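You operate a simulated robot arm through the tools that you are given. There is no shell and no other tool.

Carry out the task below with a simulated robot arm. There is one attempt and no reset: what you move stays moved.

Task
Load the brown slide tray: cream panel, barrier strip on line 3, pink panel on top; push it home.
Fine: Draw the tray out first; plain ends at the pale mark.

Only the result counts: the job must be done as asked and must still hold three seconds after the hand-in. Knocking over, shifting, dropping, spilling or breaking anything else fails it.

Robot
A 7-joint arm with a two-finger parallel gripper, fixed in place. Base frame: the origin is on the floor under the middle of its stand, x ahead of it, y to its left, z up; the work surface is at about z = 800. Lengths are in mm, angles in degrees, forces in N, time in s.
It reaches about 1524 mm from its shoulder. Its first joint turns from -149.0 to 149.0 degrees. Payload 3.5 kg.
The TCP is the grasp point between the finger pads, 23 mm short of the fingertips. In the tool frame z runs along the fingers and y along their closing line. The gripper opens to 94 mm. The fingers are 38 mm wide and 10 mm thick; the gripper's body (54 by 96 mm) begins 39 mm behind the TCP.
Orientation is that of the tool frame in the base frame, as [roll, pitch, yaw] about the fixed x, y, z axes, in that order (R = Rz(yaw) Ry(pitch) Rx(roll)). With the fingers straight down and closing along the base's y, the tool's x points along the base's -x, its y along +y and its z along -z.

Tools
- The arm moves only by the tool drive_tool. Its argument "steps" is a list of rows, each an object (a shift or turn left out is 0, a gripper value left out holds the last) with "claw": the gripper command, from -1 (shut) to 1 (fully open), values between in proportion; "translation": the shift along the tool's x, y, z in mm, a list of three; "dr": the turn, a rotation vector about the tool's x, y, z in rad, a list of three. In form: [{"claw": claw, "translation": [dx, dy, dz], "dr": [wx, wy, wz]}, ...]. A call has 1 to 20 rows; each row shifts and turns the commanded pose from where the row before left it, along the tool's axes as they then stand. Each row takes 0.2 s and may step no farther than 50 mm and 8.6 degrees from the row before; otherwise, or with a gripper value out of range, the whole call is refused. A pose out of reach is approached as far as the arm can. The call stops where the force on the tool passes 40 N (or 10 N more than at its start, if that is more) or the arm is blocked; 0.2 s more then pass. The fingers move at their own pace (about 153 mm/s each) and stop on an object; they squeeze with about 43 N. The grip force told is the motor's: it shows also when the fingers shut on nothing. Time passes only in rows, and 0.2 s behind the last, so rows that do not move let the fingers close. The reply holds the time, the measured pose of the TCP, the force on the tool along the base axes, the opening and the grip force, in the units named above and with some noise, with the torque about the TCP (base axes, N m) and any sound that the robot's microphone picked up, and new pictures: "views" is both (left out), scene, wrist or none.
- Cameras (640 x 400 px; columns grow to the right, rows downward): "scene" is fixed at [51.7, 649.4, 1363.1]; the picture's right is [-0.21, -0.98, 0.00], its down [-0.46, 0.10, -0.88] and it looks along [0.86, -0.18, -0.47] (base axes); focal length 336 px, centre (320, 200). "wrist" rides on the gripper at [86, 16, -74] in the tool frame; the picture's right is [-0.18, 0.98, 0.00], its down [-0.58, -0.11, -0.81] and it looks along [-0.79, -0.15, 0.59] (tool axes); focal length 243 px, centre (320, 200). There is no depth. A picture from a camera that has moved, and an enlarged one, comes with that camera's place and axes in the base frame and with its lens.
- zoom(camera, box): a new picture of the part [left, top, right, bottom] of that camera's present view, enlarged. It takes no simulated time.
- finish_job(): hands the job in; it is judged then, once.

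Nothing tells you positions but the pictures and the camera data. Unless the task says otherwise, let go and move clear before handing in.

The tools are called as a command line: name --argument value ..., lists and objects as JSON in quotes. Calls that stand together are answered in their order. drive_tool: Moves the arm, as the interface text tells. Its arguments: {"type":"object","properties":{"steps":{"type":"array"},"views":{"type":"string","enum":["both","scene","wrist","none"]}},"required":["steps"]} The other tools are called the same way: zoom (camera, box) takes an enlarged picture of a part of a camera's view; finish_job () hands the job in.

At the start:

```text
clock: 0.0
eef_pos: [831.1, 275.8, 1060.4]
tool_rot: [-180.0, 0.0, 180.0]
wrist_force: [-0.6, -0.5, 0.9]
torque: [-0.01, 0.01, -0.02]
grip_width: 94.1
grip_force: 0.0
```

scene: 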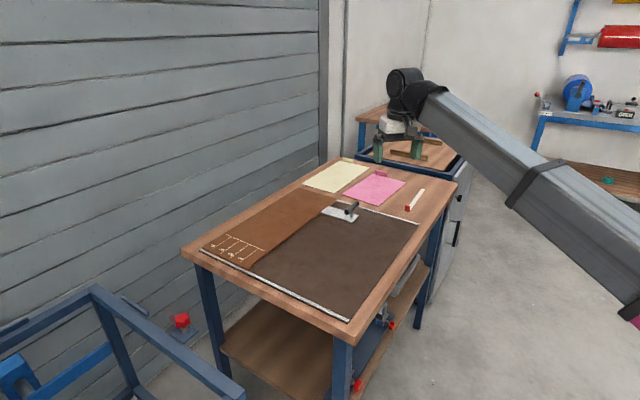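
wrist: 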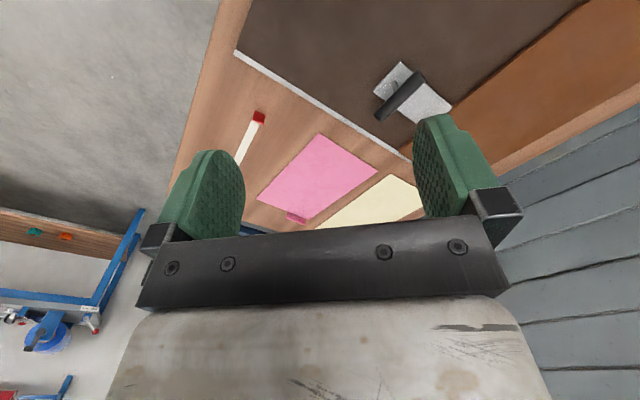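

I see a bench with a dark base, a brown sliding tray with numbered lines at its near end, cream and pink panels, and a strip with a red end. I'll take closer looks before moving.

zoom --camera "scene" --box '[180, 150, 340, 250]'

zoom --camera "scene" --box '[190, 220, 290, 282]'

zoom --camera "scene" --box '[290, 150, 450, 250]'

zoom --camera "scene" --box '[190, 180, 430, 330]'

zoom --camera "wrist" --box '[220, 0, 540, 230]'

```text
4.00 times, centred on (260, 200) of scene
camera zoom: at [51.7, 649.4, 1363.1], right [-0.21, -0.98, 0.0], down [-0.46, 0.1, -0.88], along [0.86, -0.18, -0.47], focal length 1346 px, centre (560, 200)
```

zoom: 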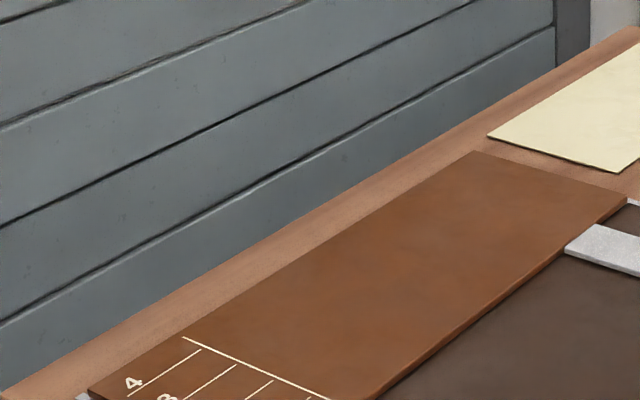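

```text
6.40 times, centred on (240, 251) of scene
camera zoom: at [51.7, 649.4, 1363.1], right [-0.21, -0.98, 0.0], down [-0.46, 0.1, -0.88], along [0.86, -0.18, -0.47], focal length 2153 px, centre (832, -126)
```

zoom: 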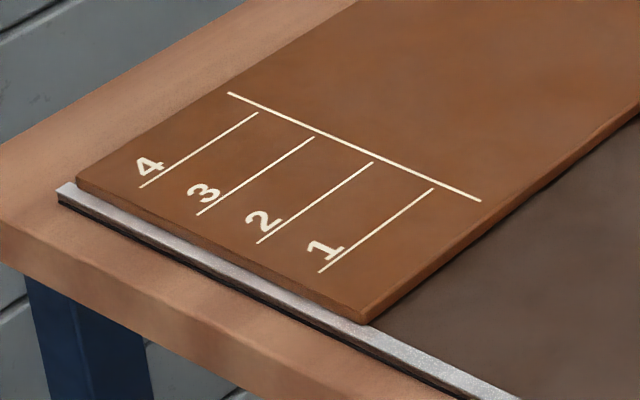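

```text
4.00 times, centred on (370, 200) of scene
camera zoom: at [51.7, 649.4, 1363.1], right [-0.21, -0.98, 0.0], down [-0.46, 0.1, -0.88], along [0.86, -0.18, -0.47], focal length 1346 px, centre (120, 200)
```

zoom: 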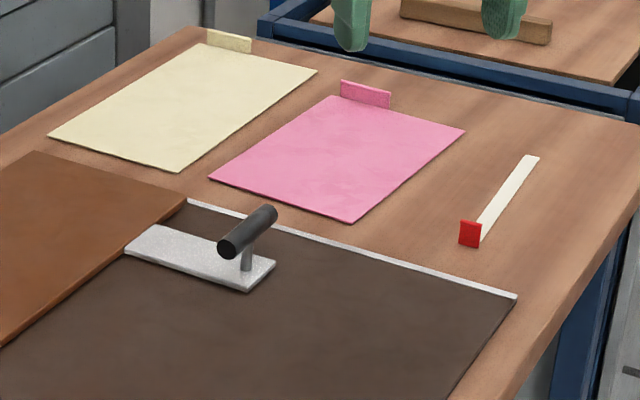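

```text
2.67 times, centred on (310, 255) of scene
camera zoom: at [51.7, 649.4, 1363.1], right [-0.21, -0.98, 0.0], down [-0.46, 0.1, -0.88], along [0.86, -0.18, -0.47], focal length 897 px, centre (347, 53)
```

zoom: 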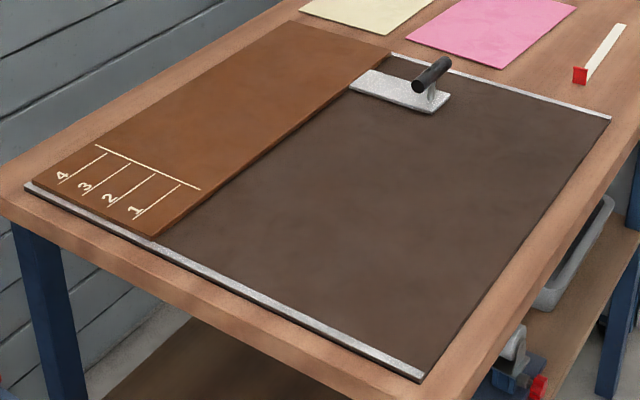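

```text
1.74 times, centred on (380, 115) of wrist
camera zoom: at [745.0, 291.9, 1134.7], right [0.18, 0.98, 0.0], down [0.58, -0.11, 0.81], along [0.79, -0.15, -0.59], focal length 422 px, centre (216, 348)
```

zoom: 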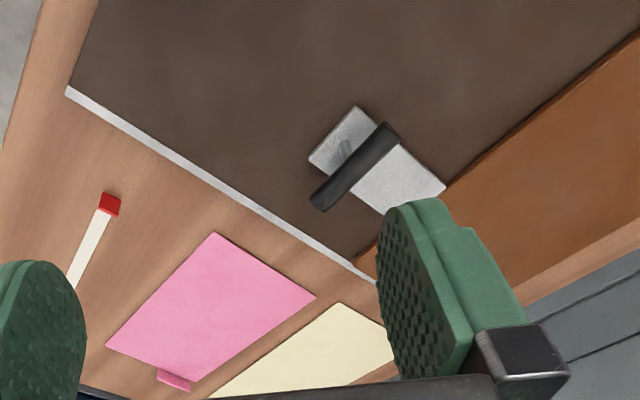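

The bench assembly is turned about 45°: the tray's long side runs about (0.71, -0.71), and the handle plate sticks out of its right side. First I'll lift the wrist camera over the panels and strip so I can measure them.

drive_tool --steps '[{"claw": 1, "translation": [-33, -15.3, -21.7]}, {"translation": [-33, -15.3, -21.7]}, {"translation": [-33, -15.3, -21.7]}, {"translation": [-33, -15.3, -21.7]}, {"translation": [-33, -15.3, -21.7]}, {"translation": [-32, -15.3, -21.7]}, {"dr": [0, 0.15, 0]}, {"dr": [0, 0.15, 0]}, {"dr": [0, 0.15, 0]}, {"dr": [0, 0.15, 0]}, {}]' --views "both"

```text
clock: 1.5
eef_pos: [1026.5, 183.2, 1188.3]
tool_rot: [179.9, 0.4, 179.6]
wrist_force: [7.0, 0.3, -10.4]
torque: [-0.05, -0.55, -0.05]
grip_width: 93.8
grip_force: 0.0
out of reach, approached as far as the arm can: row 7
stopped in row 7: the force on the tool passed its limit at 104 N (the readings are from after the stop); the commanded pose is now the measured one
camera wrist: at [940.0, 200.7, 1262.4], right [0.19, 0.98, 0.0], down [0.58, -0.11, 0.81], along [0.8, -0.15, -0.59], focal length 243 px, centre (320, 200)
```

scene: 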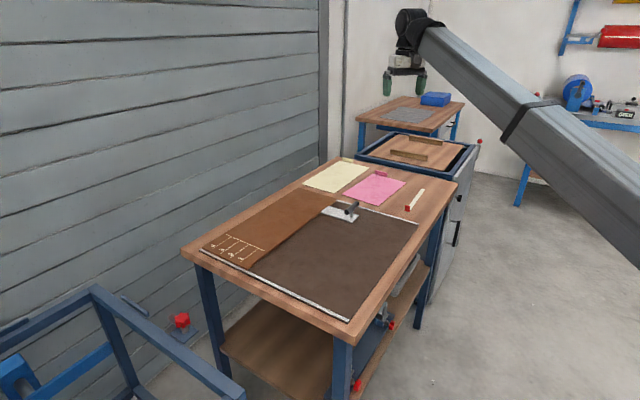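
wrist: 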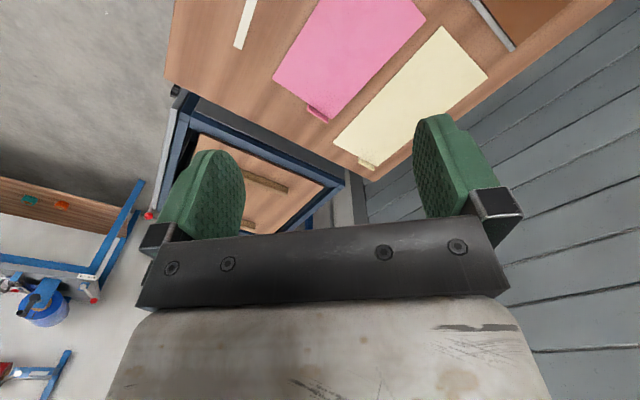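

The backward tilt is beyond the wrist's limit, so I'll keep the fingers straight down. Next I'll pull back to get a clear view of the panels, the strip and the handle.

drive_tool --steps '[{"claw": 1, "translation": [40, 0, 10]}, {"translation": [40, 0, 10]}, {"translation": [40, 0, 10]}, {"translation": [40, 0, 10]}, {"translation": [40, 0, 10]}, {"translation": [40, 0, 10]}, {}]' --views "both"

```text
clock: 1.9
eef_pos: [987.5, 185.8, 1179.9]
tool_rot: [180.0, 0.7, 179.8]
wrist_force: [4.9, 1.4, -7.9]
torque: [-0.27, -0.48, -0.26]
grip_width: 94.1
grip_force: 0.1
stopped in row 2: the force on the tool passed its limit at 47 N (the readings are from after the stop); the commanded pose is now the measured one
camera wrist: at [901.2, 201.9, 1253.1], right [0.19, 0.98, 0.0], down [0.57, -0.11, 0.81], along [0.8, -0.15, -0.58], focal length 243 px, centre (320, 200)
```

scene: 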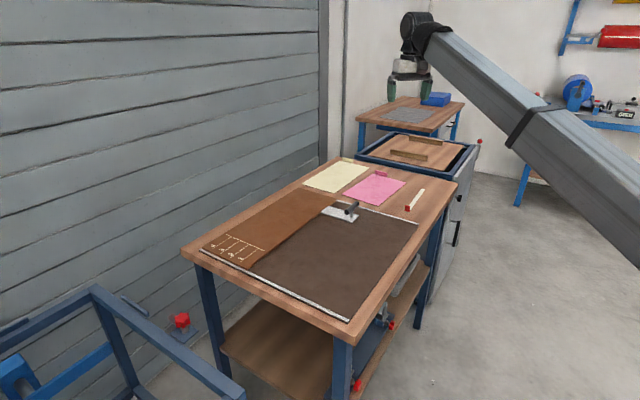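
wrist: 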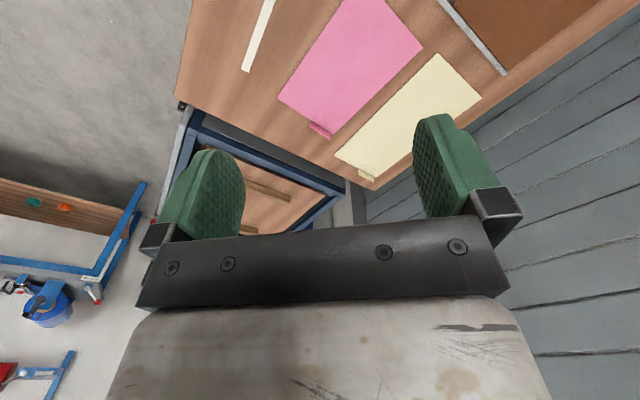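

The move stopped early, probably on inertia, so I'll pause and then move back more gently.

drive_tool --steps '[{"claw": 1}, {}, {"translation": [10, 0, 5]}, {"translation": [20, 0, 8]}, {"translation": [30, 0, 10]}, {"translation": [30, 0, 10]}, {"translation": [30, 0, 10]}, {"translation": [30, 0, 10]}, {"translation": [30, 0, 10]}, {"translation": [20, 0, 7]}, {"translation": [10, 0, 5]}, {}]' --views "both"

```text
clock: 3.8
eef_pos: [827.9, 186.2, 1122.2]
tool_rot: [-179.8, 0.8, -180.0]
wrist_force: [4.4, 1.6, -9.1]
torque: [-0.19, -0.58, -0.19]
grip_width: 94.0
grip_force: 0.1
stopped in row 9: the force on the tool passed its limit at 44 N (the readings are from after the stop); the commanded pose is now the measured one
camera wrist: at [741.5, 201.9, 1194.8], right [0.18, 0.98, 0.0], down [0.57, -0.11, 0.81], along [0.8, -0.15, -0.58], focal length 243 px, centre (320, 200)
```

scene: 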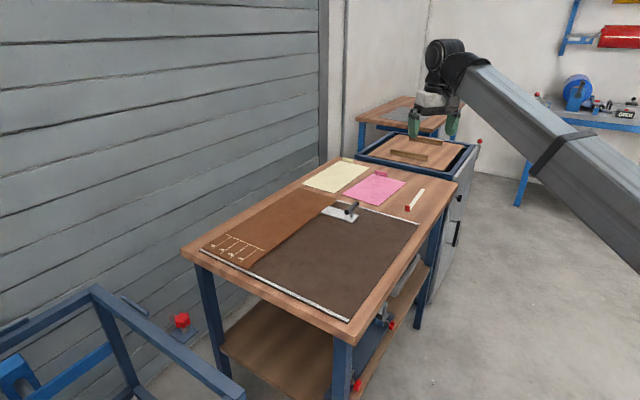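
wrist: 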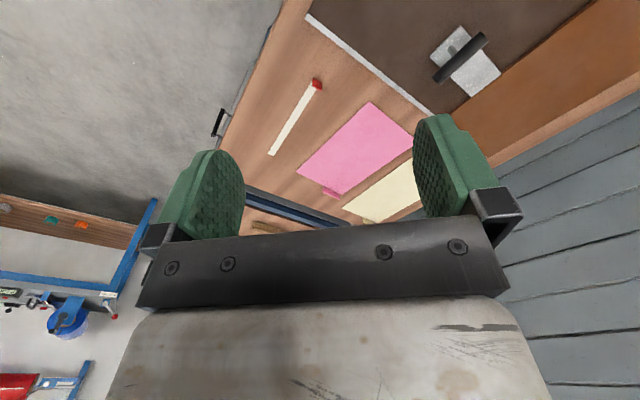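

I'll pause to see whether the force reading settles, and zoom in on the objects while the arm holds still.

drive_tool --steps '[{"claw": 1}, {}, {}]' --views "none"

zoom --camera "wrist" --box '[260, 60, 420, 160]'

zoom --camera "wrist" --box '[300, 90, 460, 230]'

zoom --camera "wrist" --box '[400, 0, 560, 100]'

```text
clock: 4.6
eef_pos: [828.9, 187.2, 1121.2]
tool_rot: [-180.0, 0.8, 180.0]
wrist_force: [6.2, 2.0, -17.1]
torque: [-0.25, -1.08, -0.21]
grip_width: 93.8
grip_force: 0.1
```

```text
4.00 times, centred on (340, 110) of wrist
camera zoom: at [741.3, 201.9, 1194.9], right [0.18, 0.98, 0.0], down [0.57, -0.11, 0.81], along [0.8, -0.15, -0.58], focal length 970 px, centre (240, 560)
```

zoom: 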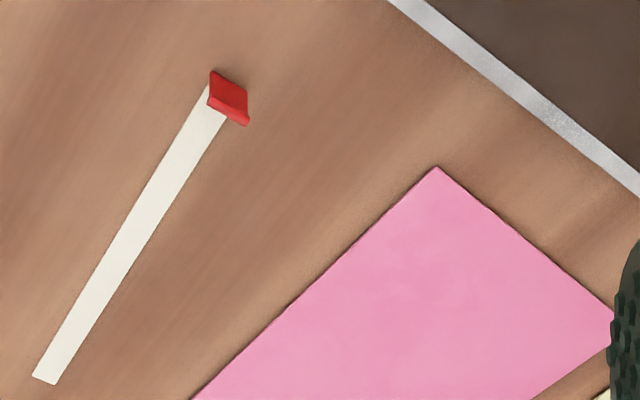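

```text
2.86 times, centred on (380, 160) of wrist
camera zoom: at [741.3, 201.9, 1194.9], right [0.18, 0.98, 0.0], down [0.57, -0.11, 0.81], along [0.8, -0.15, -0.58], focal length 693 px, centre (149, 314)
```

zoom: 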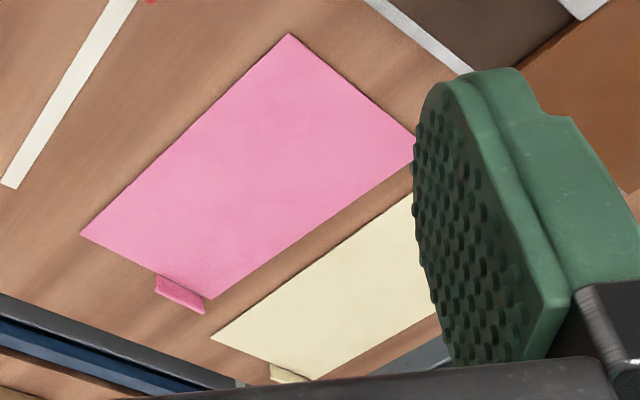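

```text
4.00 times, centred on (480, 50) of wrist
camera zoom: at [741.3, 201.9, 1194.9], right [0.18, 0.98, 0.0], down [0.57, -0.11, 0.81], along [0.8, -0.15, -0.58], focal length 970 px, centre (-320, 800)
```

zoom: 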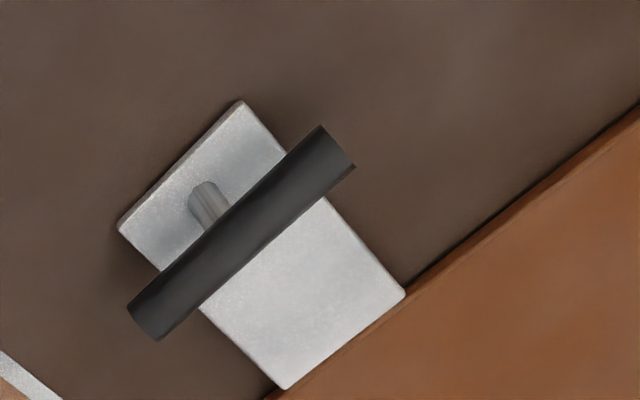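

The handle is a T-bar, roughly parallel to the tray's long edge, on a plate fixed to the tray. The force reading in free air looks odd, so I'll test a small correction of the tilt.

drive_tool --steps '[{"claw": 1, "dr": [0, 0.007, 0]}, {"dr": [0, 0.007, 0]}, {}, {}]' --views "scene"

zoom --camera "scene" --box '[370, 10, 530, 170]'

```text
clock: 5.1
eef_pos: [829.3, 186.6, 1121.2]
tool_rot: [-180.0, 0.9, -180.0]
wrist_force: [5.4, 0.5, -10.7]
torque: [-0.16, -0.6, -0.12]
grip_width: 93.9
grip_force: 0.1
stopped in row 2: the force on the tool passed its limit at 46 N (the readings are from after the stop); the commanded pose is now the measured one
```

scene: 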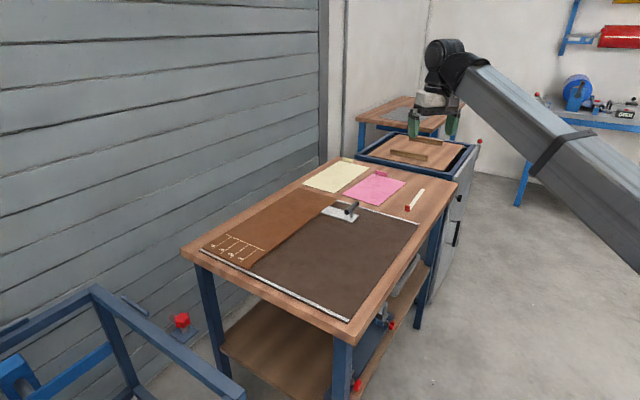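

```text
2.50 times, centred on (450, 90) of scene
camera zoom: at [51.7, 649.4, 1363.1], right [-0.21, -0.98, 0.0], down [-0.46, 0.1, -0.88], along [0.86, -0.18, -0.47], focal length 841 px, centre (-5, 475)
```

zoom: 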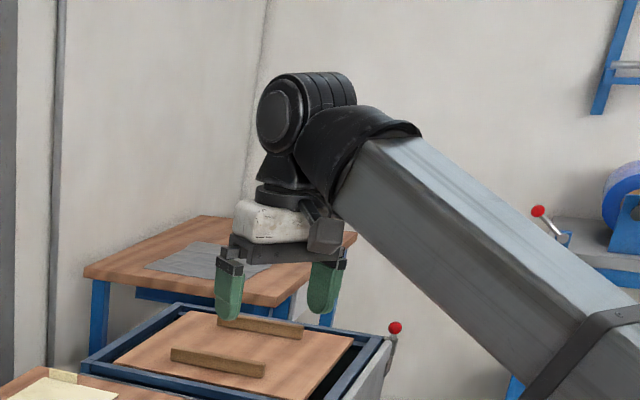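

The wrist camera housing is touching the forearm, which explains the force readings. I'll tilt the fingers slightly outward and move lower to get clear of it.

drive_tool --steps '[{"claw": 1, "dr": [0, -0.02, 0], "translation": [0, 0, 5]}, {"dr": [0, -0.03, 0], "translation": [0, 0, 10]}, {"translation": [0, 0, 15]}, {"translation": [5, 0, 15]}, {"translation": [5, 0, 15]}, {"translation": [5, 0, 15]}, {}, {}]' --views "scene"

```text
clock: 6.9
eef_pos: [818.0, 184.9, 1045.0]
tool_rot: [-179.9, 3.5, 180.0]
wrist_force: [0.4, 0.2, -0.2]
torque: [0.03, 0.01, 0.02]
grip_width: 94.1
grip_force: 0.1
```

scene: 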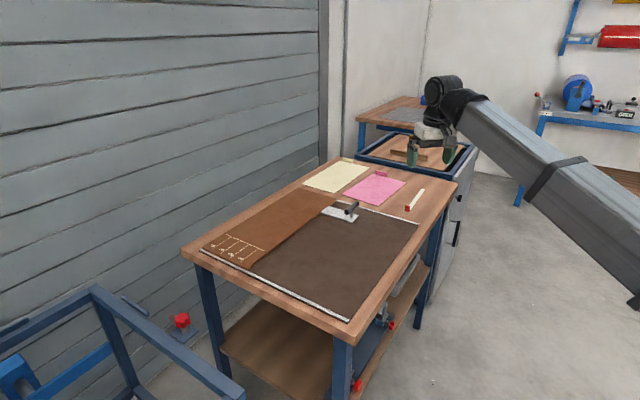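

The contact is cleared. The handle bar sits at about (926, 357, 850) and runs along the tray's length. I'll move above it, turning the gripper 45° so it closes across the bar.

drive_tool --steps '[{"claw": 1, "translation": [-10, 15, 3]}, {"translation": [-18, 28, 7]}, {"translation": [-20, 32, 9]}, {"translation": [-20, 32, 9]}, {"translation": [-20, 32, 9]}, {"translation": [-14, 22, 6]}, {"translation": [-6, 11, 2]}, {"dr": [0, 0, 0.131]}, {"dr": [0, 0, 0.131]}, {"dr": [0, 0, 0.131]}, {"dr": [0, 0, 0.131]}, {"dr": [0, 0, 0.131]}, {"dr": [0, 0, 0.131]}, {}]' --views "both"

```text
clock: 9.9
eef_pos: [928.2, 357.4, 1006.9]
tool_rot: [177.5, 2.6, 134.8]
wrist_force: [-0.2, -0.7, 0.3]
torque: [0.0, 0.04, 0.01]
grip_width: 94.0
grip_force: 0.1
camera wrist: at [875.2, 429.9, 1078.3], right [0.83, 0.56, 0.05], down [0.28, -0.49, 0.83], along [0.49, -0.67, -0.56], focal length 243 px, centre (320, 200)
```

scene: 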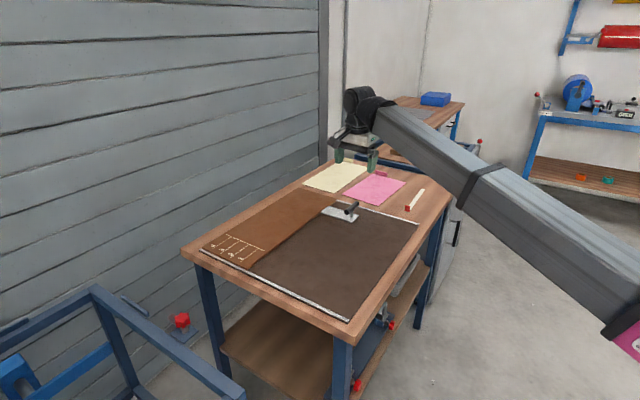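
wrist: 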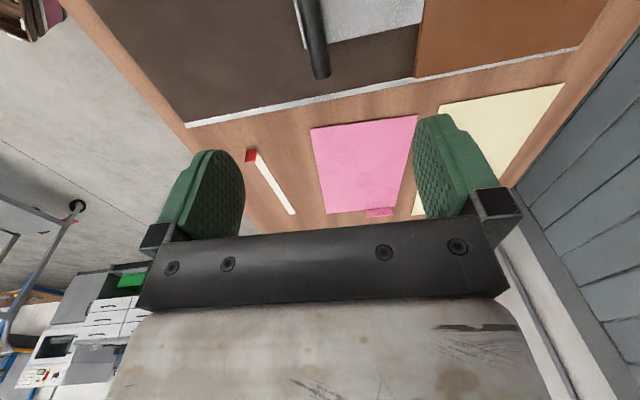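

The gripper is above the bar but tilted about 3.6°. I'll level it, then check alignment with the bar.

drive_tool --steps '[{"claw": 1, "dr": [0.022, 0.022, 0]}, {"dr": [0.0224, 0.0224, 0]}, {"translation": [0, 0, 20]}, {"translation": [0, 0, 20]}, {"translation": [0, 0, 10]}, {}]' --views "both"

```text
clock: 11.3
eef_pos: [929.5, 356.2, 957.4]
tool_rot: [-179.9, 0.0, 134.9]
wrist_force: [-0.3, -0.4, 0.2]
torque: [-0.01, -0.03, -0.03]
grip_width: 94.1
grip_force: 0.0
camera wrist: at [880.8, 429.9, 1031.5], right [0.83, 0.56, 0.0], down [0.33, -0.49, 0.81], along [0.45, -0.67, -0.59], focal length 243 px, centre (320, 200)
```

scene: 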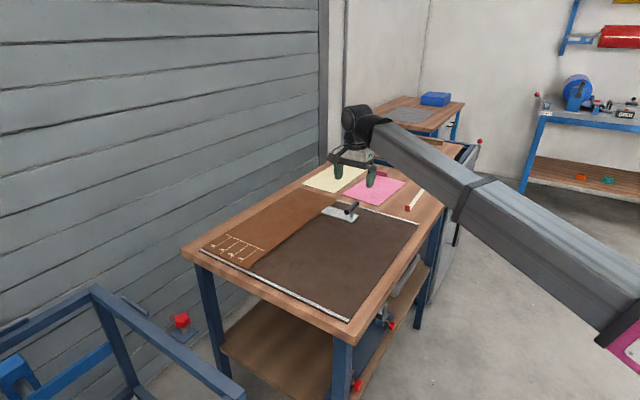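
wrist: 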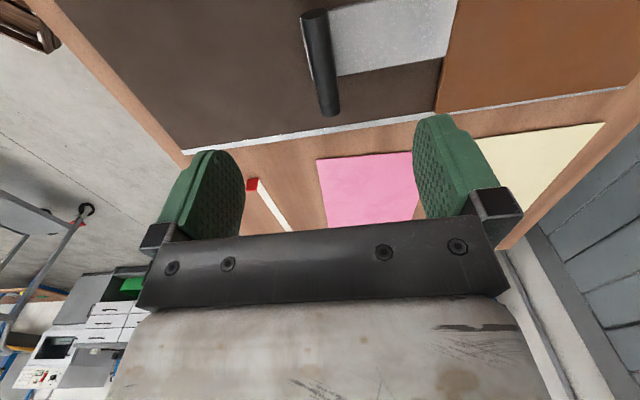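

The bar is centred between the fingers and parallel to the pads. I'll lower onto it.

drive_tool --steps '[{"claw": 1, "translation": [0, -3, 20]}, {"translation": [0, 0, 25]}, {"translation": [0, 0, 25]}, {"translation": [0, 0, 20]}, {"translation": [0, 0, 10]}, {}]' --views "both"

```text
clock: 12.7
eef_pos: [925.4, 355.7, 857.5]
tool_rot: [-179.9, 0.0, 134.9]
wrist_force: [-0.5, -0.2, 0.5]
torque: [0.01, 0.0, 0.01]
grip_width: 94.1
grip_force: 0.0
camera wrist: at [878.2, 428.3, 931.6], right [0.83, 0.56, 0.0], down [0.33, -0.49, 0.81], along [0.45, -0.67, -0.59], focal length 243 px, centre (320, 200)
```

scene: 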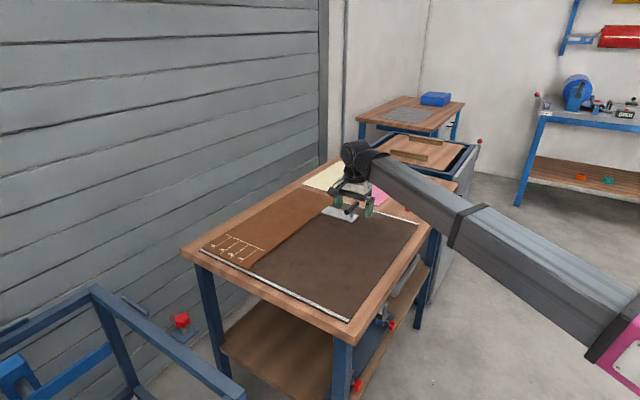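
wrist: 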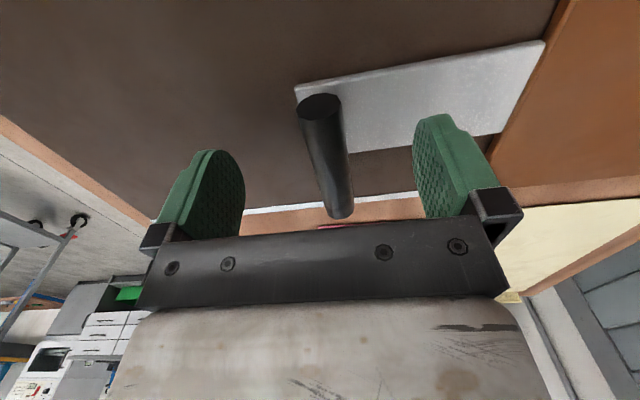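

The bar is between the fingers at the right height. I'll close on it.

drive_tool --steps '[{"claw": 0}, {"claw": -0.5}, {"claw": -1}, {"claw": -1}, {"claw": -1}]' --views "both"

```text
clock: 13.9
eef_pos: [926.7, 355.4, 856.7]
tool_rot: [-180.0, -0.1, 134.9]
wrist_force: [1.7, 1.3, 0.5]
torque: [0.01, -0.08, 0.26]
grip_width: 17.7
grip_force: 42.9
camera wrist: at [878.3, 428.3, 931.7], right [0.83, 0.56, 0.0], down [0.33, -0.49, 0.81], along [0.45, -0.67, -0.59], focal length 243 px, centre (320, 200)
```

scene: 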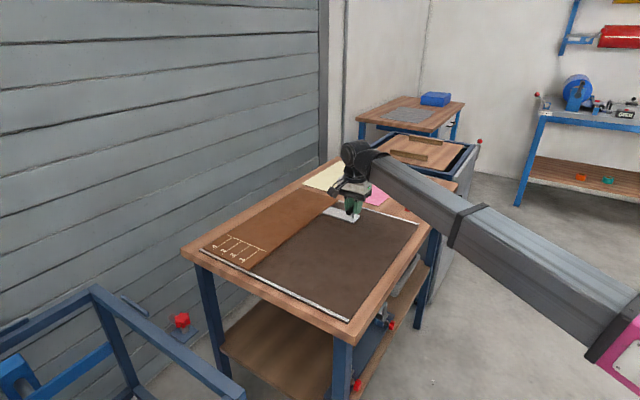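
wrist: 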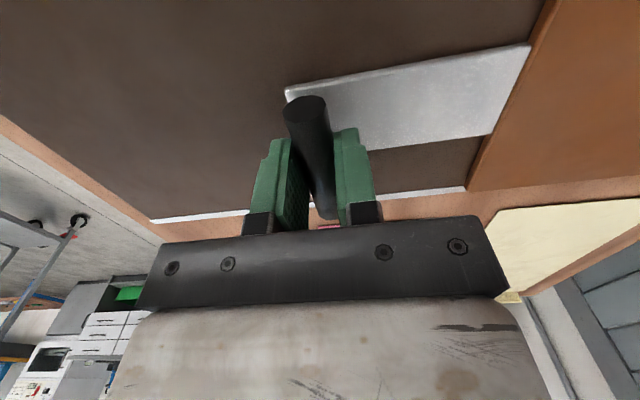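

The bar is gripped at 17.7 mm. I'll start drawing the tray out along its slide direction and check that it follows.

drive_tool --steps '[{"claw": -1, "translation": [0, -5, 0]}, {"translation": [0, -8, 0]}, {"translation": [0, -10, 0]}, {"translation": [0, -10, 0]}, {"translation": [0, -7, 0]}, {}]' --views "both"

```text
clock: 15.3
eef_pos: [898.2, 327.0, 857.1]
tool_rot: [-180.0, 0.0, 134.9]
wrist_force: [-1.9, 2.4, 15.6]
torque: [0.57, 0.52, 0.29]
grip_width: 17.9
grip_force: 43.0
camera wrist: at [849.7, 399.7, 931.7], right [0.83, 0.56, 0.0], down [0.33, -0.49, 0.81], along [0.45, -0.67, -0.59], focal length 243 px, centre (320, 200)
```

scene: 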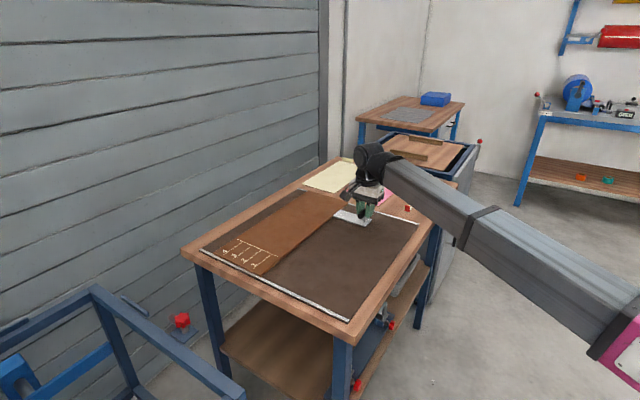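
wrist: 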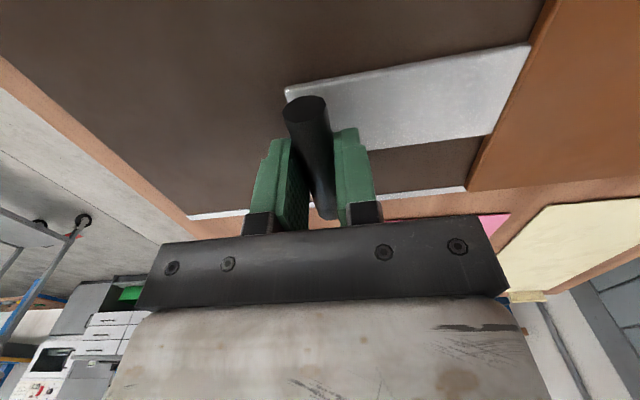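

The tray follows smoothly. I'll keep drawing it out.

drive_tool --steps '[{"claw": -1, "translation": [0, -6, 0]}, {"translation": [0, -10, 0]}, {"translation": [0, -14, 0]}, {"translation": [0, -14, 0]}, {"translation": [0, -14, 0]}, {"translation": [0, -14, 0]}, {"translation": [0, -10, 0]}, {"translation": [0, -8, 0]}, {}]' --views "both"

```text
clock: 17.3
eef_pos: [832.5, 261.8, 857.3]
tool_rot: [-179.8, 0.0, 134.9]
wrist_force: [0.4, -0.9, 12.8]
torque: [-0.28, -0.35, 0.34]
grip_width: 17.6
grip_force: 42.8
camera wrist: at [785.2, 335.3, 931.5], right [0.83, 0.56, 0.0], down [0.33, -0.49, 0.81], along [0.45, -0.67, -0.59], focal length 243 px, centre (320, 200)
```

scene: 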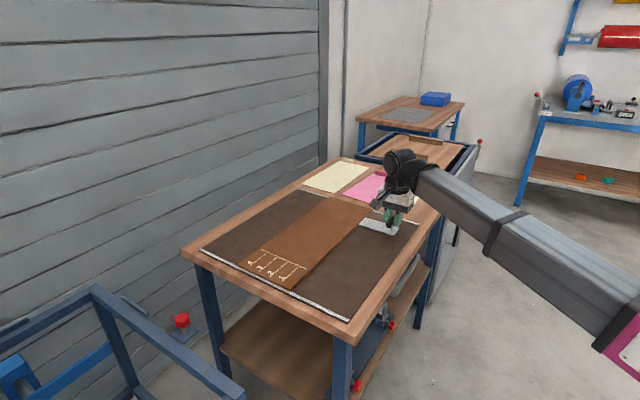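
wrist: 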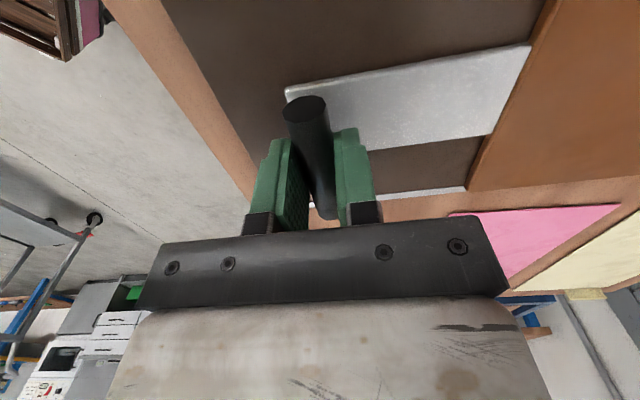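

About 133 mm is drawn so far. I'll continue gently toward the outer end and watch for a stop.

drive_tool --steps '[{"claw": -1, "translation": [0, -6, 0]}, {"translation": [0, -10, 0]}, {"translation": [0, -10, 0]}, {"translation": [0, -10, 0]}, {"translation": [0, -10, 0]}, {"translation": [0, -10, 0]}, {"translation": [0, -8, 0]}, {}]' --views "both"

```text
clock: 19.1
eef_pos: [789.0, 217.8, 856.7]
tool_rot: [-179.8, 0.1, 134.9]
wrist_force: [5.2, -7.7, 0.0]
torque: [-1.02, -1.09, 0.29]
grip_width: 17.5
grip_force: 43.0
camera wrist: at [740.8, 290.8, 931.5], right [0.83, 0.56, 0.0], down [0.33, -0.49, 0.81], along [0.45, -0.67, -0.59], focal length 243 px, centre (320, 200)
```

scene: 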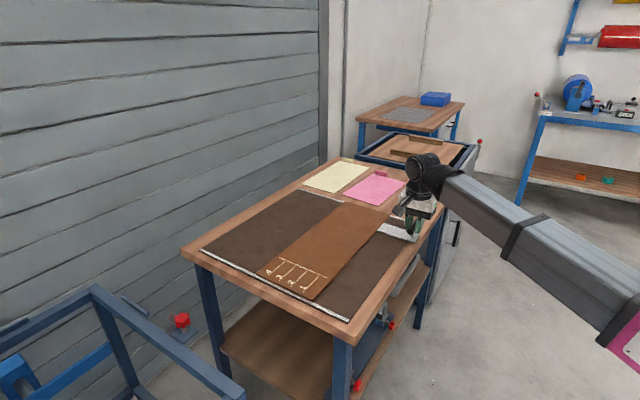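
wrist: 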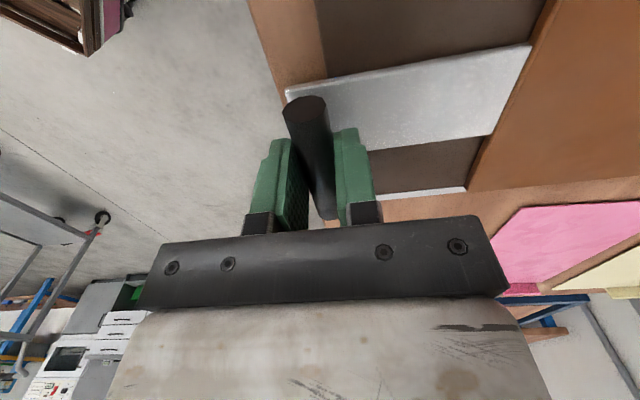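

195 mm is drawn with only a small side load. I'll continue a bit further with a slight side correction.

drive_tool --steps '[{"claw": -1, "translation": [-0.5, -5, 0]}, {"translation": [-0.3, -9, 0]}, {"translation": [-0.2, -9, 0]}, {"translation": [0, -9, 0]}, {"translation": [0, -9, 0]}, {"translation": [0, -9, 0]}, {"translation": [0, -9, 0]}, {"translation": [0, -6, 0]}, {}]' --views "both"

```text
clock: 21.1
eef_pos: [742.3, 170.7, 856.4]
tool_rot: [-179.9, 0.0, 134.9]
wrist_force: [1.8, -1.3, 2.8]
torque: [0.92, 0.93, 0.22]
grip_width: 17.4
grip_force: 42.7
camera wrist: at [693.3, 243.3, 931.6], right [0.83, 0.56, 0.0], down [0.33, -0.49, 0.81], along [0.45, -0.67, -0.59], focal length 243 px, centre (320, 200)
```

scene: 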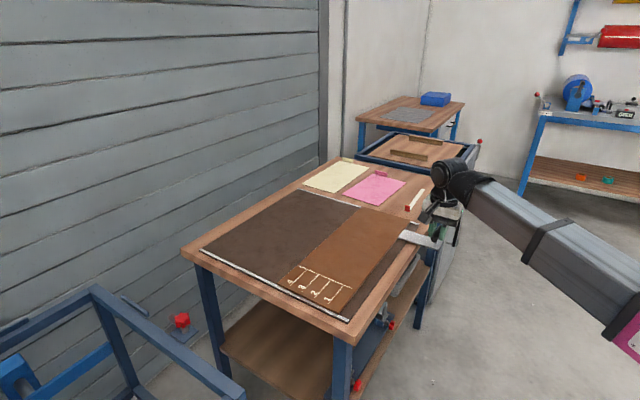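
wrist: 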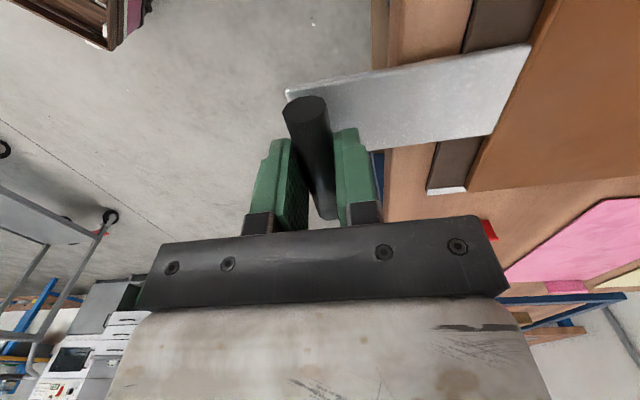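

The tray is almost at the outer end of the bed. I'll draw a last few millimetres gently to see whether there's a stop.

drive_tool --steps '[{"claw": -1, "translation": [0, -4, 0]}, {"translation": [0, -4, 0]}, {"translation": [0, -4, 0]}, {"translation": [0, -4, 0]}, {}]' --views "scene"

zoom --camera "scene" --box '[190, 180, 430, 330]'

```text
clock: 22.3
eef_pos: [731.4, 159.1, 858.6]
tool_rot: [-179.8, 0.0, 134.9]
wrist_force: [-4.8, -1.1, 0.4]
torque: [-0.5, -0.3, 0.33]
grip_width: 17.9
grip_force: 42.9
```

scene: 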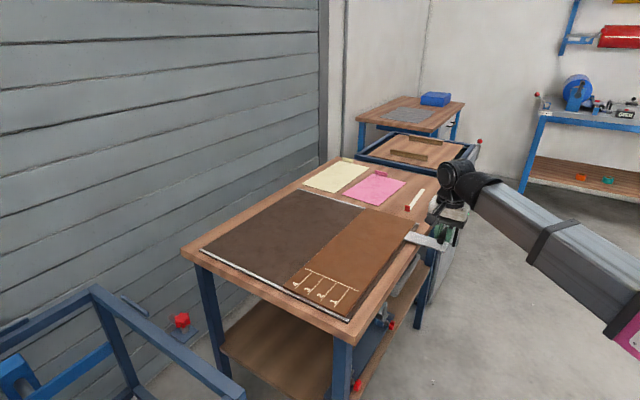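

```text
2.67 times, centred on (310, 255) of scene
camera zoom: at [51.7, 649.4, 1363.1], right [-0.21, -0.98, 0.0], down [-0.46, 0.1, -0.88], along [0.86, -0.18, -0.47], focal length 897 px, centre (347, 53)
```

zoom: 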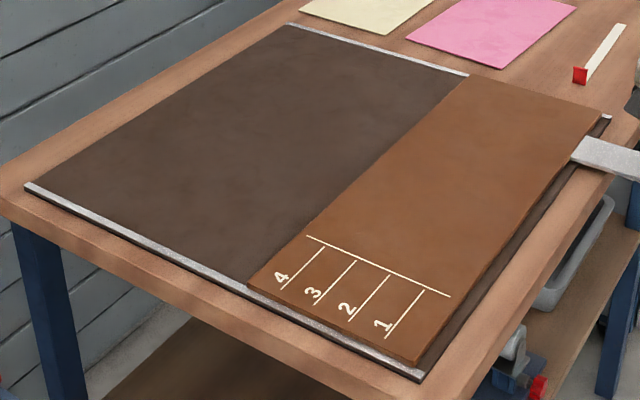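

The tray is out by 277 mm, parallel to the bed and still on it. I'll release the handle and rise clear.

drive_tool --steps '[{"claw": 0}, {"claw": 1}, {"claw": 1}, {"claw": 1, "translation": [0, 0, -15]}, {"translation": [0, 0, -25]}, {"translation": [0, 0, -30]}, {"translation": [0, 0, -30]}, {"translation": [0, 0, -20]}, {"translation": [0, 0, -10]}, {}]' --views "both"

zoom --camera "scene" --box '[270, 255, 370, 317]'

zoom --camera "scene" --box '[340, 180, 440, 242]'

zoom --camera "scene" --box '[300, 150, 400, 212]'

```text
clock: 24.5
eef_pos: [731.9, 160.9, 988.9]
tool_rot: [-179.9, 0.1, 134.9]
wrist_force: [0.0, -0.8, 0.2]
torque: [0.01, 0.03, 0.0]
grip_width: 94.0
grip_force: 0.0
camera wrist: at [682.9, 233.7, 1063.4], right [0.83, 0.56, 0.0], down [0.33, -0.49, 0.81], along [0.45, -0.67, -0.59], focal length 243 px, centre (320, 200)
```

scene: 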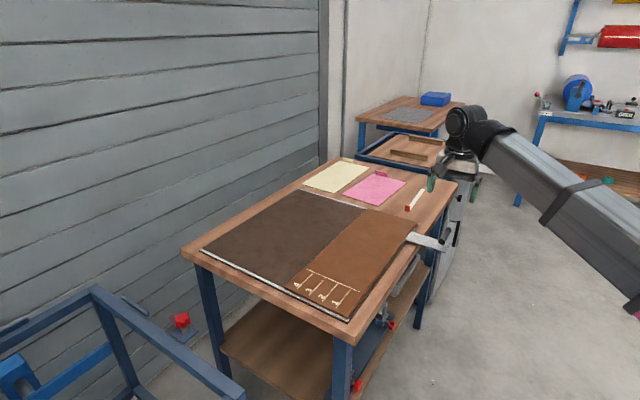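
wrist: 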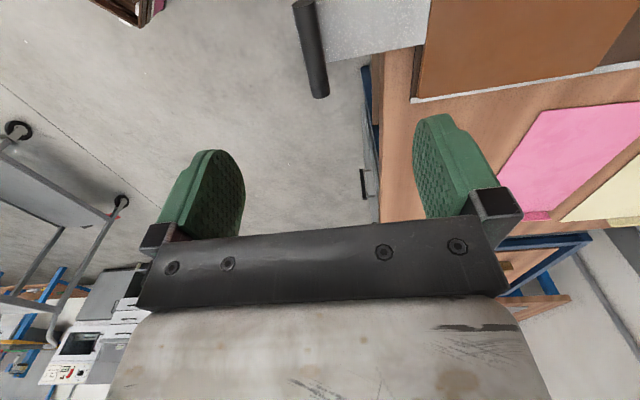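

```text
6.40 times, centred on (320, 286) of scene
camera zoom: at [51.7, 649.4, 1363.1], right [-0.21, -0.98, 0.0], down [-0.46, 0.1, -0.88], along [0.86, -0.18, -0.47], focal length 2153 px, centre (320, -350)
```

zoom: 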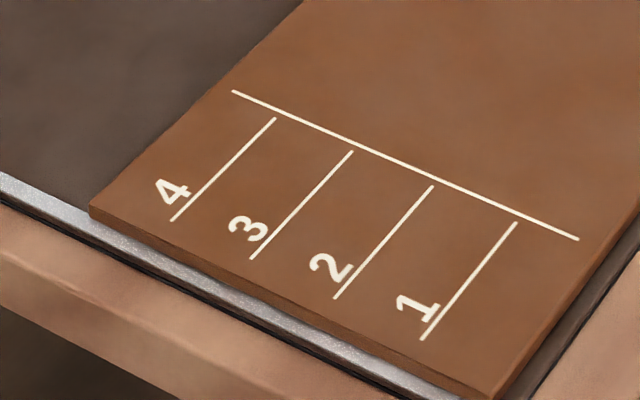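

```text
6.40 times, centred on (390, 211) of scene
camera zoom: at [51.7, 649.4, 1363.1], right [-0.21, -0.98, 0.0], down [-0.46, 0.1, -0.88], along [0.86, -0.18, -0.47], focal length 2153 px, centre (-128, 130)
```

zoom: 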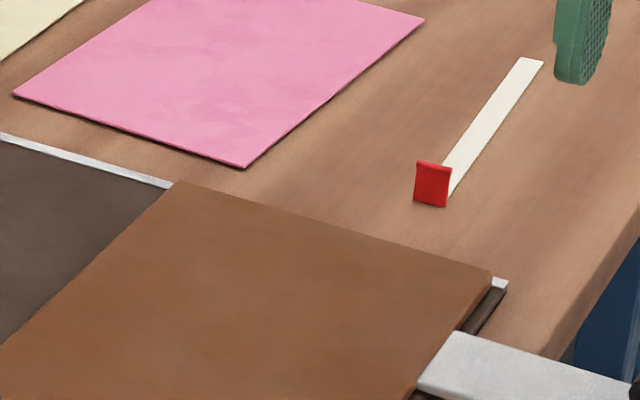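

```text
6.40 times, centred on (350, 181) of scene
camera zoom: at [51.7, 649.4, 1363.1], right [-0.21, -0.98, 0.0], down [-0.46, 0.1, -0.88], along [0.86, -0.18, -0.47], focal length 2153 px, centre (128, 322)
```

zoom: 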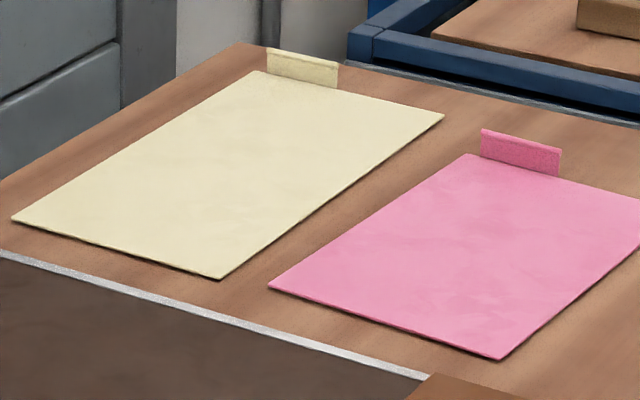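

I've now mapped everything. The cream panel's upright tab is at about (1407, 236), the pink tab at about (1240, 140) and the strip's red tab at about (947, 161). Next I'll turn the gripper so it closes along the panels' length.

drive_tool --steps '[{"claw": 1, "dr": [0, 0, -0.1]}, {"dr": [0, 0, -0.14]}, {"dr": [0, 0, -0.14]}, {"dr": [0, 0, -0.14]}, {"dr": [0, 0, -0.14]}, {"dr": [0, 0, -0.14]}, {"dr": [0, 0, -0.14]}, {"dr": [0, 0, -0.14]}, {"dr": [0, 0, -0.14]}, {"dr": [0, 0, -0.14]}, {"dr": [0, 0, -0.14]}, {"dr": [0, 0, -0.07]}, {}]' --views "both"

```text
clock: 27.3
eef_pos: [732.3, 160.7, 987.2]
tool_rot: [-180.0, -0.1, -135.1]
wrist_force: [-0.2, 0.0, -0.3]
torque: [0.0, -0.01, 0.0]
grip_width: 94.1
grip_force: 0.1
camera wrist: at [660.5, 110.6, 1062.1], right [-0.56, 0.83, 0.0], down [0.49, 0.33, 0.81], along [0.67, 0.45, -0.59], focal length 243 px, centre (320, 200)
```

scene: 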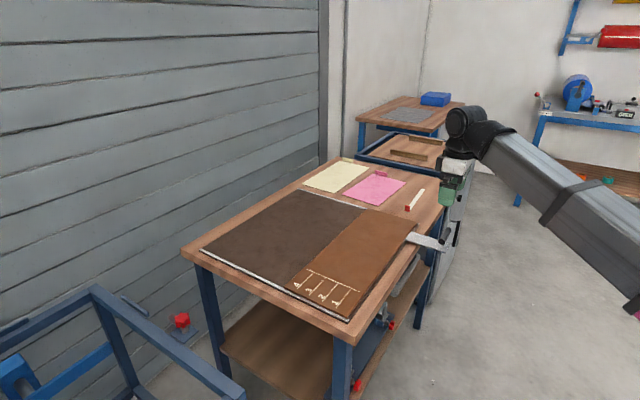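
wrist: 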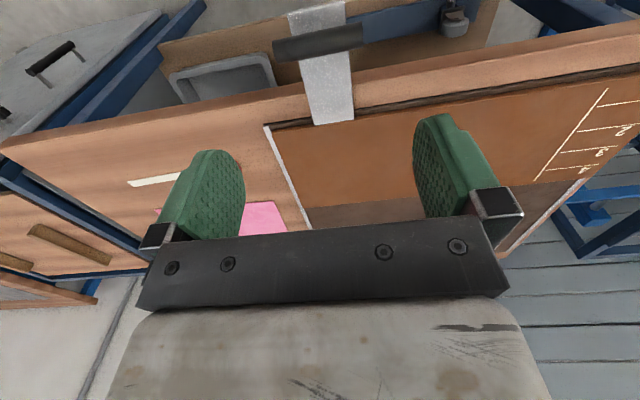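

The turn went cleanly. Now I'll move out over the table toward the cream panel, staying at a safe height.

drive_tool --steps '[{"claw": 1, "translation": [-12, -10, 2]}, {"translation": [-24, -20, 3]}, {"translation": [-24, -20, 3]}, {"translation": [-24, -20, 3]}, {"translation": [-24, -20, 3]}, {"translation": [-24, -20, 3]}, {"translation": [-24, -20, 3]}, {"translation": [-24, -20, 3]}, {"translation": [-24, -20, 3]}, {"translation": [-24, -20, 3]}, {"translation": [-24, -20, 3]}, {"translation": [-24, -20, 3]}, {"translation": [-24, -20, 3]}, {"translation": [-24, -20, 3]}, {"translation": [-24, -20, 3]}, {"translation": [-12, -13, 0]}, {}]' --views "both"

```text
clock: 30.9
eef_pos: [1201.4, 197.2, 942.7]
tool_rot: [180.0, -0.1, -135.2]
wrist_force: [0.3, 0.3, 0.9]
torque: [0.01, -0.02, -0.01]
grip_width: 94.1
grip_force: 0.0
camera wrist: at [1130.9, 148.2, 1016.8], right [-0.56, 0.83, 0.0], down [0.49, 0.33, 0.81], along [0.67, 0.45, -0.59], focal length 243 px, centre (320, 200)
```

scene: 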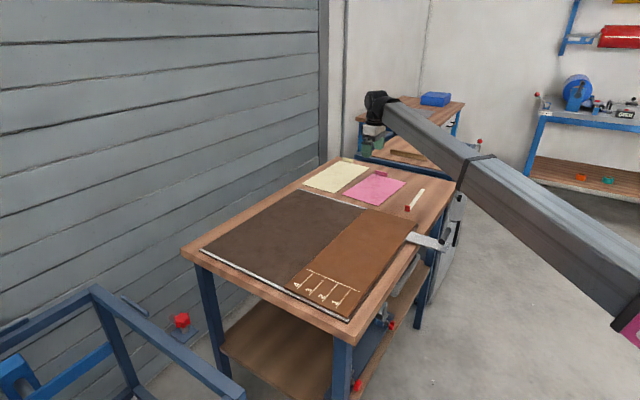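
wrist: 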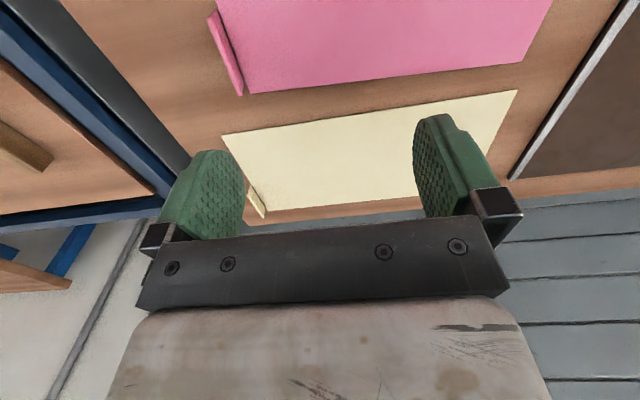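

That's working well. I'll continue to above the cream tab at about z = 905 to check reach.

drive_tool --steps '[{"claw": 1, "translation": [-10, -7, 2]}, {"translation": [-21, -14, 4]}, {"translation": [-22, -15, 5]}, {"translation": [-22, -15, 5]}, {"translation": [-22, -15, 5]}, {"translation": [-22, -15, 5]}, {"translation": [-22, -15, 5]}, {"translation": [-20, -13, 4]}, {"translation": [-12, -9, 2]}, {}]' --views "both"

```text
clock: 33.1
eef_pos: [1266.3, 211.0, 910.2]
tool_rot: [-179.9, 0.0, -135.2]
wrist_force: [-0.3, -0.6, 0.4]
torque: [0.02, 0.0, -0.01]
grip_width: 93.9
grip_force: 0.0
out of reach, approached as far as the arm can: row 4, 5, 6, 7, 8, 9
camera wrist: at [1193.7, 161.6, 984.7], right [-0.56, 0.83, 0.0], down [0.49, 0.33, 0.81], along [0.67, 0.45, -0.59], focal length 243 px, centre (320, 200)
```

scene: 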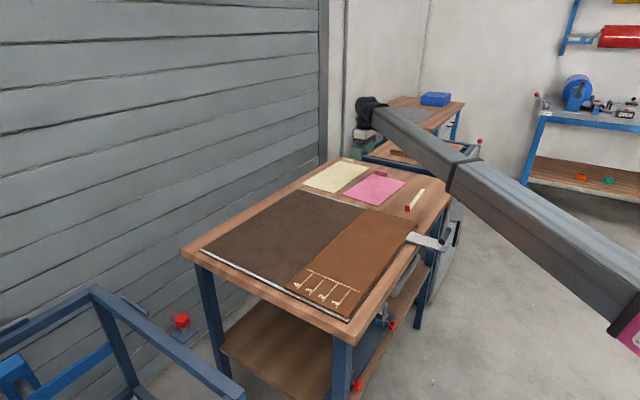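
wrist: 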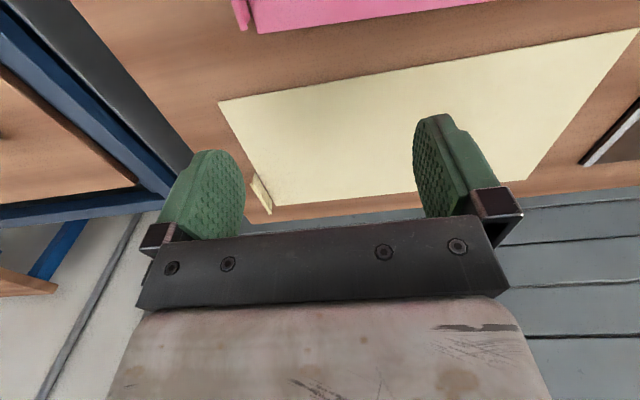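

With vertical fingers the limit is a radius of about 1284 mm, and the cream tab needs about 1427. I'll back off, turn the gripper round so the camera is on the outer side, then lean the fingers outward about the closing axis to gain reach.

drive_tool --steps '[{"claw": 1, "translation": [10, 8, -2]}, {"translation": [20, 16, -4]}, {"translation": [25, 20, -4]}, {"translation": [25, 20, -4]}, {"translation": [25, 20, -4]}, {"translation": [25, 20, -4]}, {"translation": [25, 20, -4]}, {"translation": [25, 20, -4]}, {"translation": [25, 20, -4]}, {"translation": [25, 20, -3]}, {"translation": [25, 20, -3]}, {"translation": [20, 16, -2]}, {"translation": [10, 8, 0]}, {}]' --views "none"

```text
clock: 36.1
eef_pos: [903.5, 173.1, 952.4]
tool_rot: [-179.9, -0.1, -135.2]
wrist_force: [0.4, 0.4, 0.0]
torque: [-0.04, 0.0, 0.04]
grip_width: 94.1
grip_force: 0.0
```

The commanded pose stays at the reached one, which is good to know. Now I'll turn the gripper by about -180° in place.

drive_tool --steps '[{"claw": 1, "dr": [0, 0, 0.1]}, {"dr": [0, 0, 0.14]}, {"dr": [0, 0, 0.14]}, {"dr": [0, 0, 0.14]}, {"dr": [0, 0, 0.14]}, {"dr": [0, 0, 0.14]}, {"dr": [0, 0, 0.14]}, {"dr": [0, 0, 0.14]}, {"dr": [0, 0, 0.14]}, {"dr": [0, 0, 0.14]}, {"dr": [0, 0, 0.14]}, {"dr": [0, 0, 0.14]}, {"dr": [0, 0, 0.14]}, {"dr": [0, 0, 0.14]}, {"dr": [0, 0, 0.14]}, {"dr": [0, 0, 0.14]}, {"dr": [0, 0, 0.14]}, {"dr": [0, 0, 0.14]}, {"dr": [0, 0, 0.14]}, {}]' --views "none"

```text
clock: 40.3
eef_pos: [901.7, 172.4, 952.2]
tool_rot: [180.0, 0.2, 74.7]
wrist_force: [0.0, -0.3, -1.2]
torque: [-0.03, 0.0, -0.02]
grip_width: 93.7
grip_force: 0.1
```

Yaw is now 74.7°. I'll finish the turn to 45° and begin the outward lean.

drive_tool --steps '[{"claw": 1, "dr": [0, 0, 0.13]}, {"dr": [0, 0, 0.13]}, {"dr": [0, 0, 0.13]}, {"dr": [0, 0, 0.128]}, {}, {"dr": [0, 0.13, 0]}, {"dr": [0, 0.13, 0]}, {"dr": [0, 0.13, 0]}, {"dr": [0, 0.13, 0]}, {}]' --views "both"

```text
clock: 42.5
eef_pos: [901.4, 172.8, 951.8]
tool_rot: [180.0, -29.8, 45.1]
wrist_force: [1.0, 0.4, 0.0]
torque: [0.01, 0.0, 0.03]
grip_width: 94.0
grip_force: 0.1
camera wrist: at [941.4, 188.0, 1059.6], right [0.58, -0.81, -0.09], down [-0.72, -0.56, 0.41], along [-0.38, -0.17, -0.91], focal length 243 px, centre (320, 200)
```

scene: 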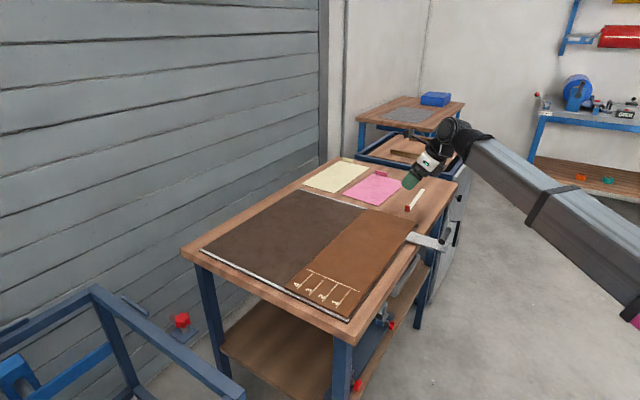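
wrist: 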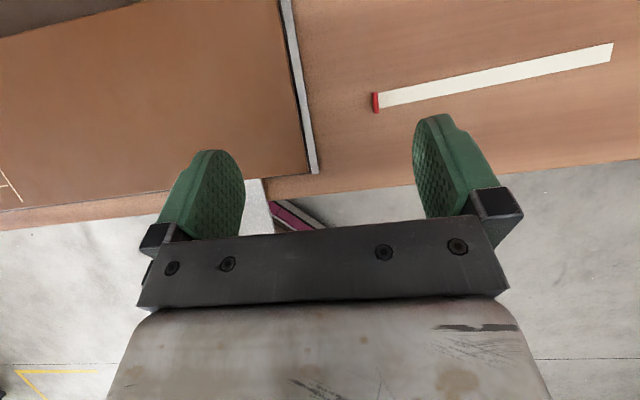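

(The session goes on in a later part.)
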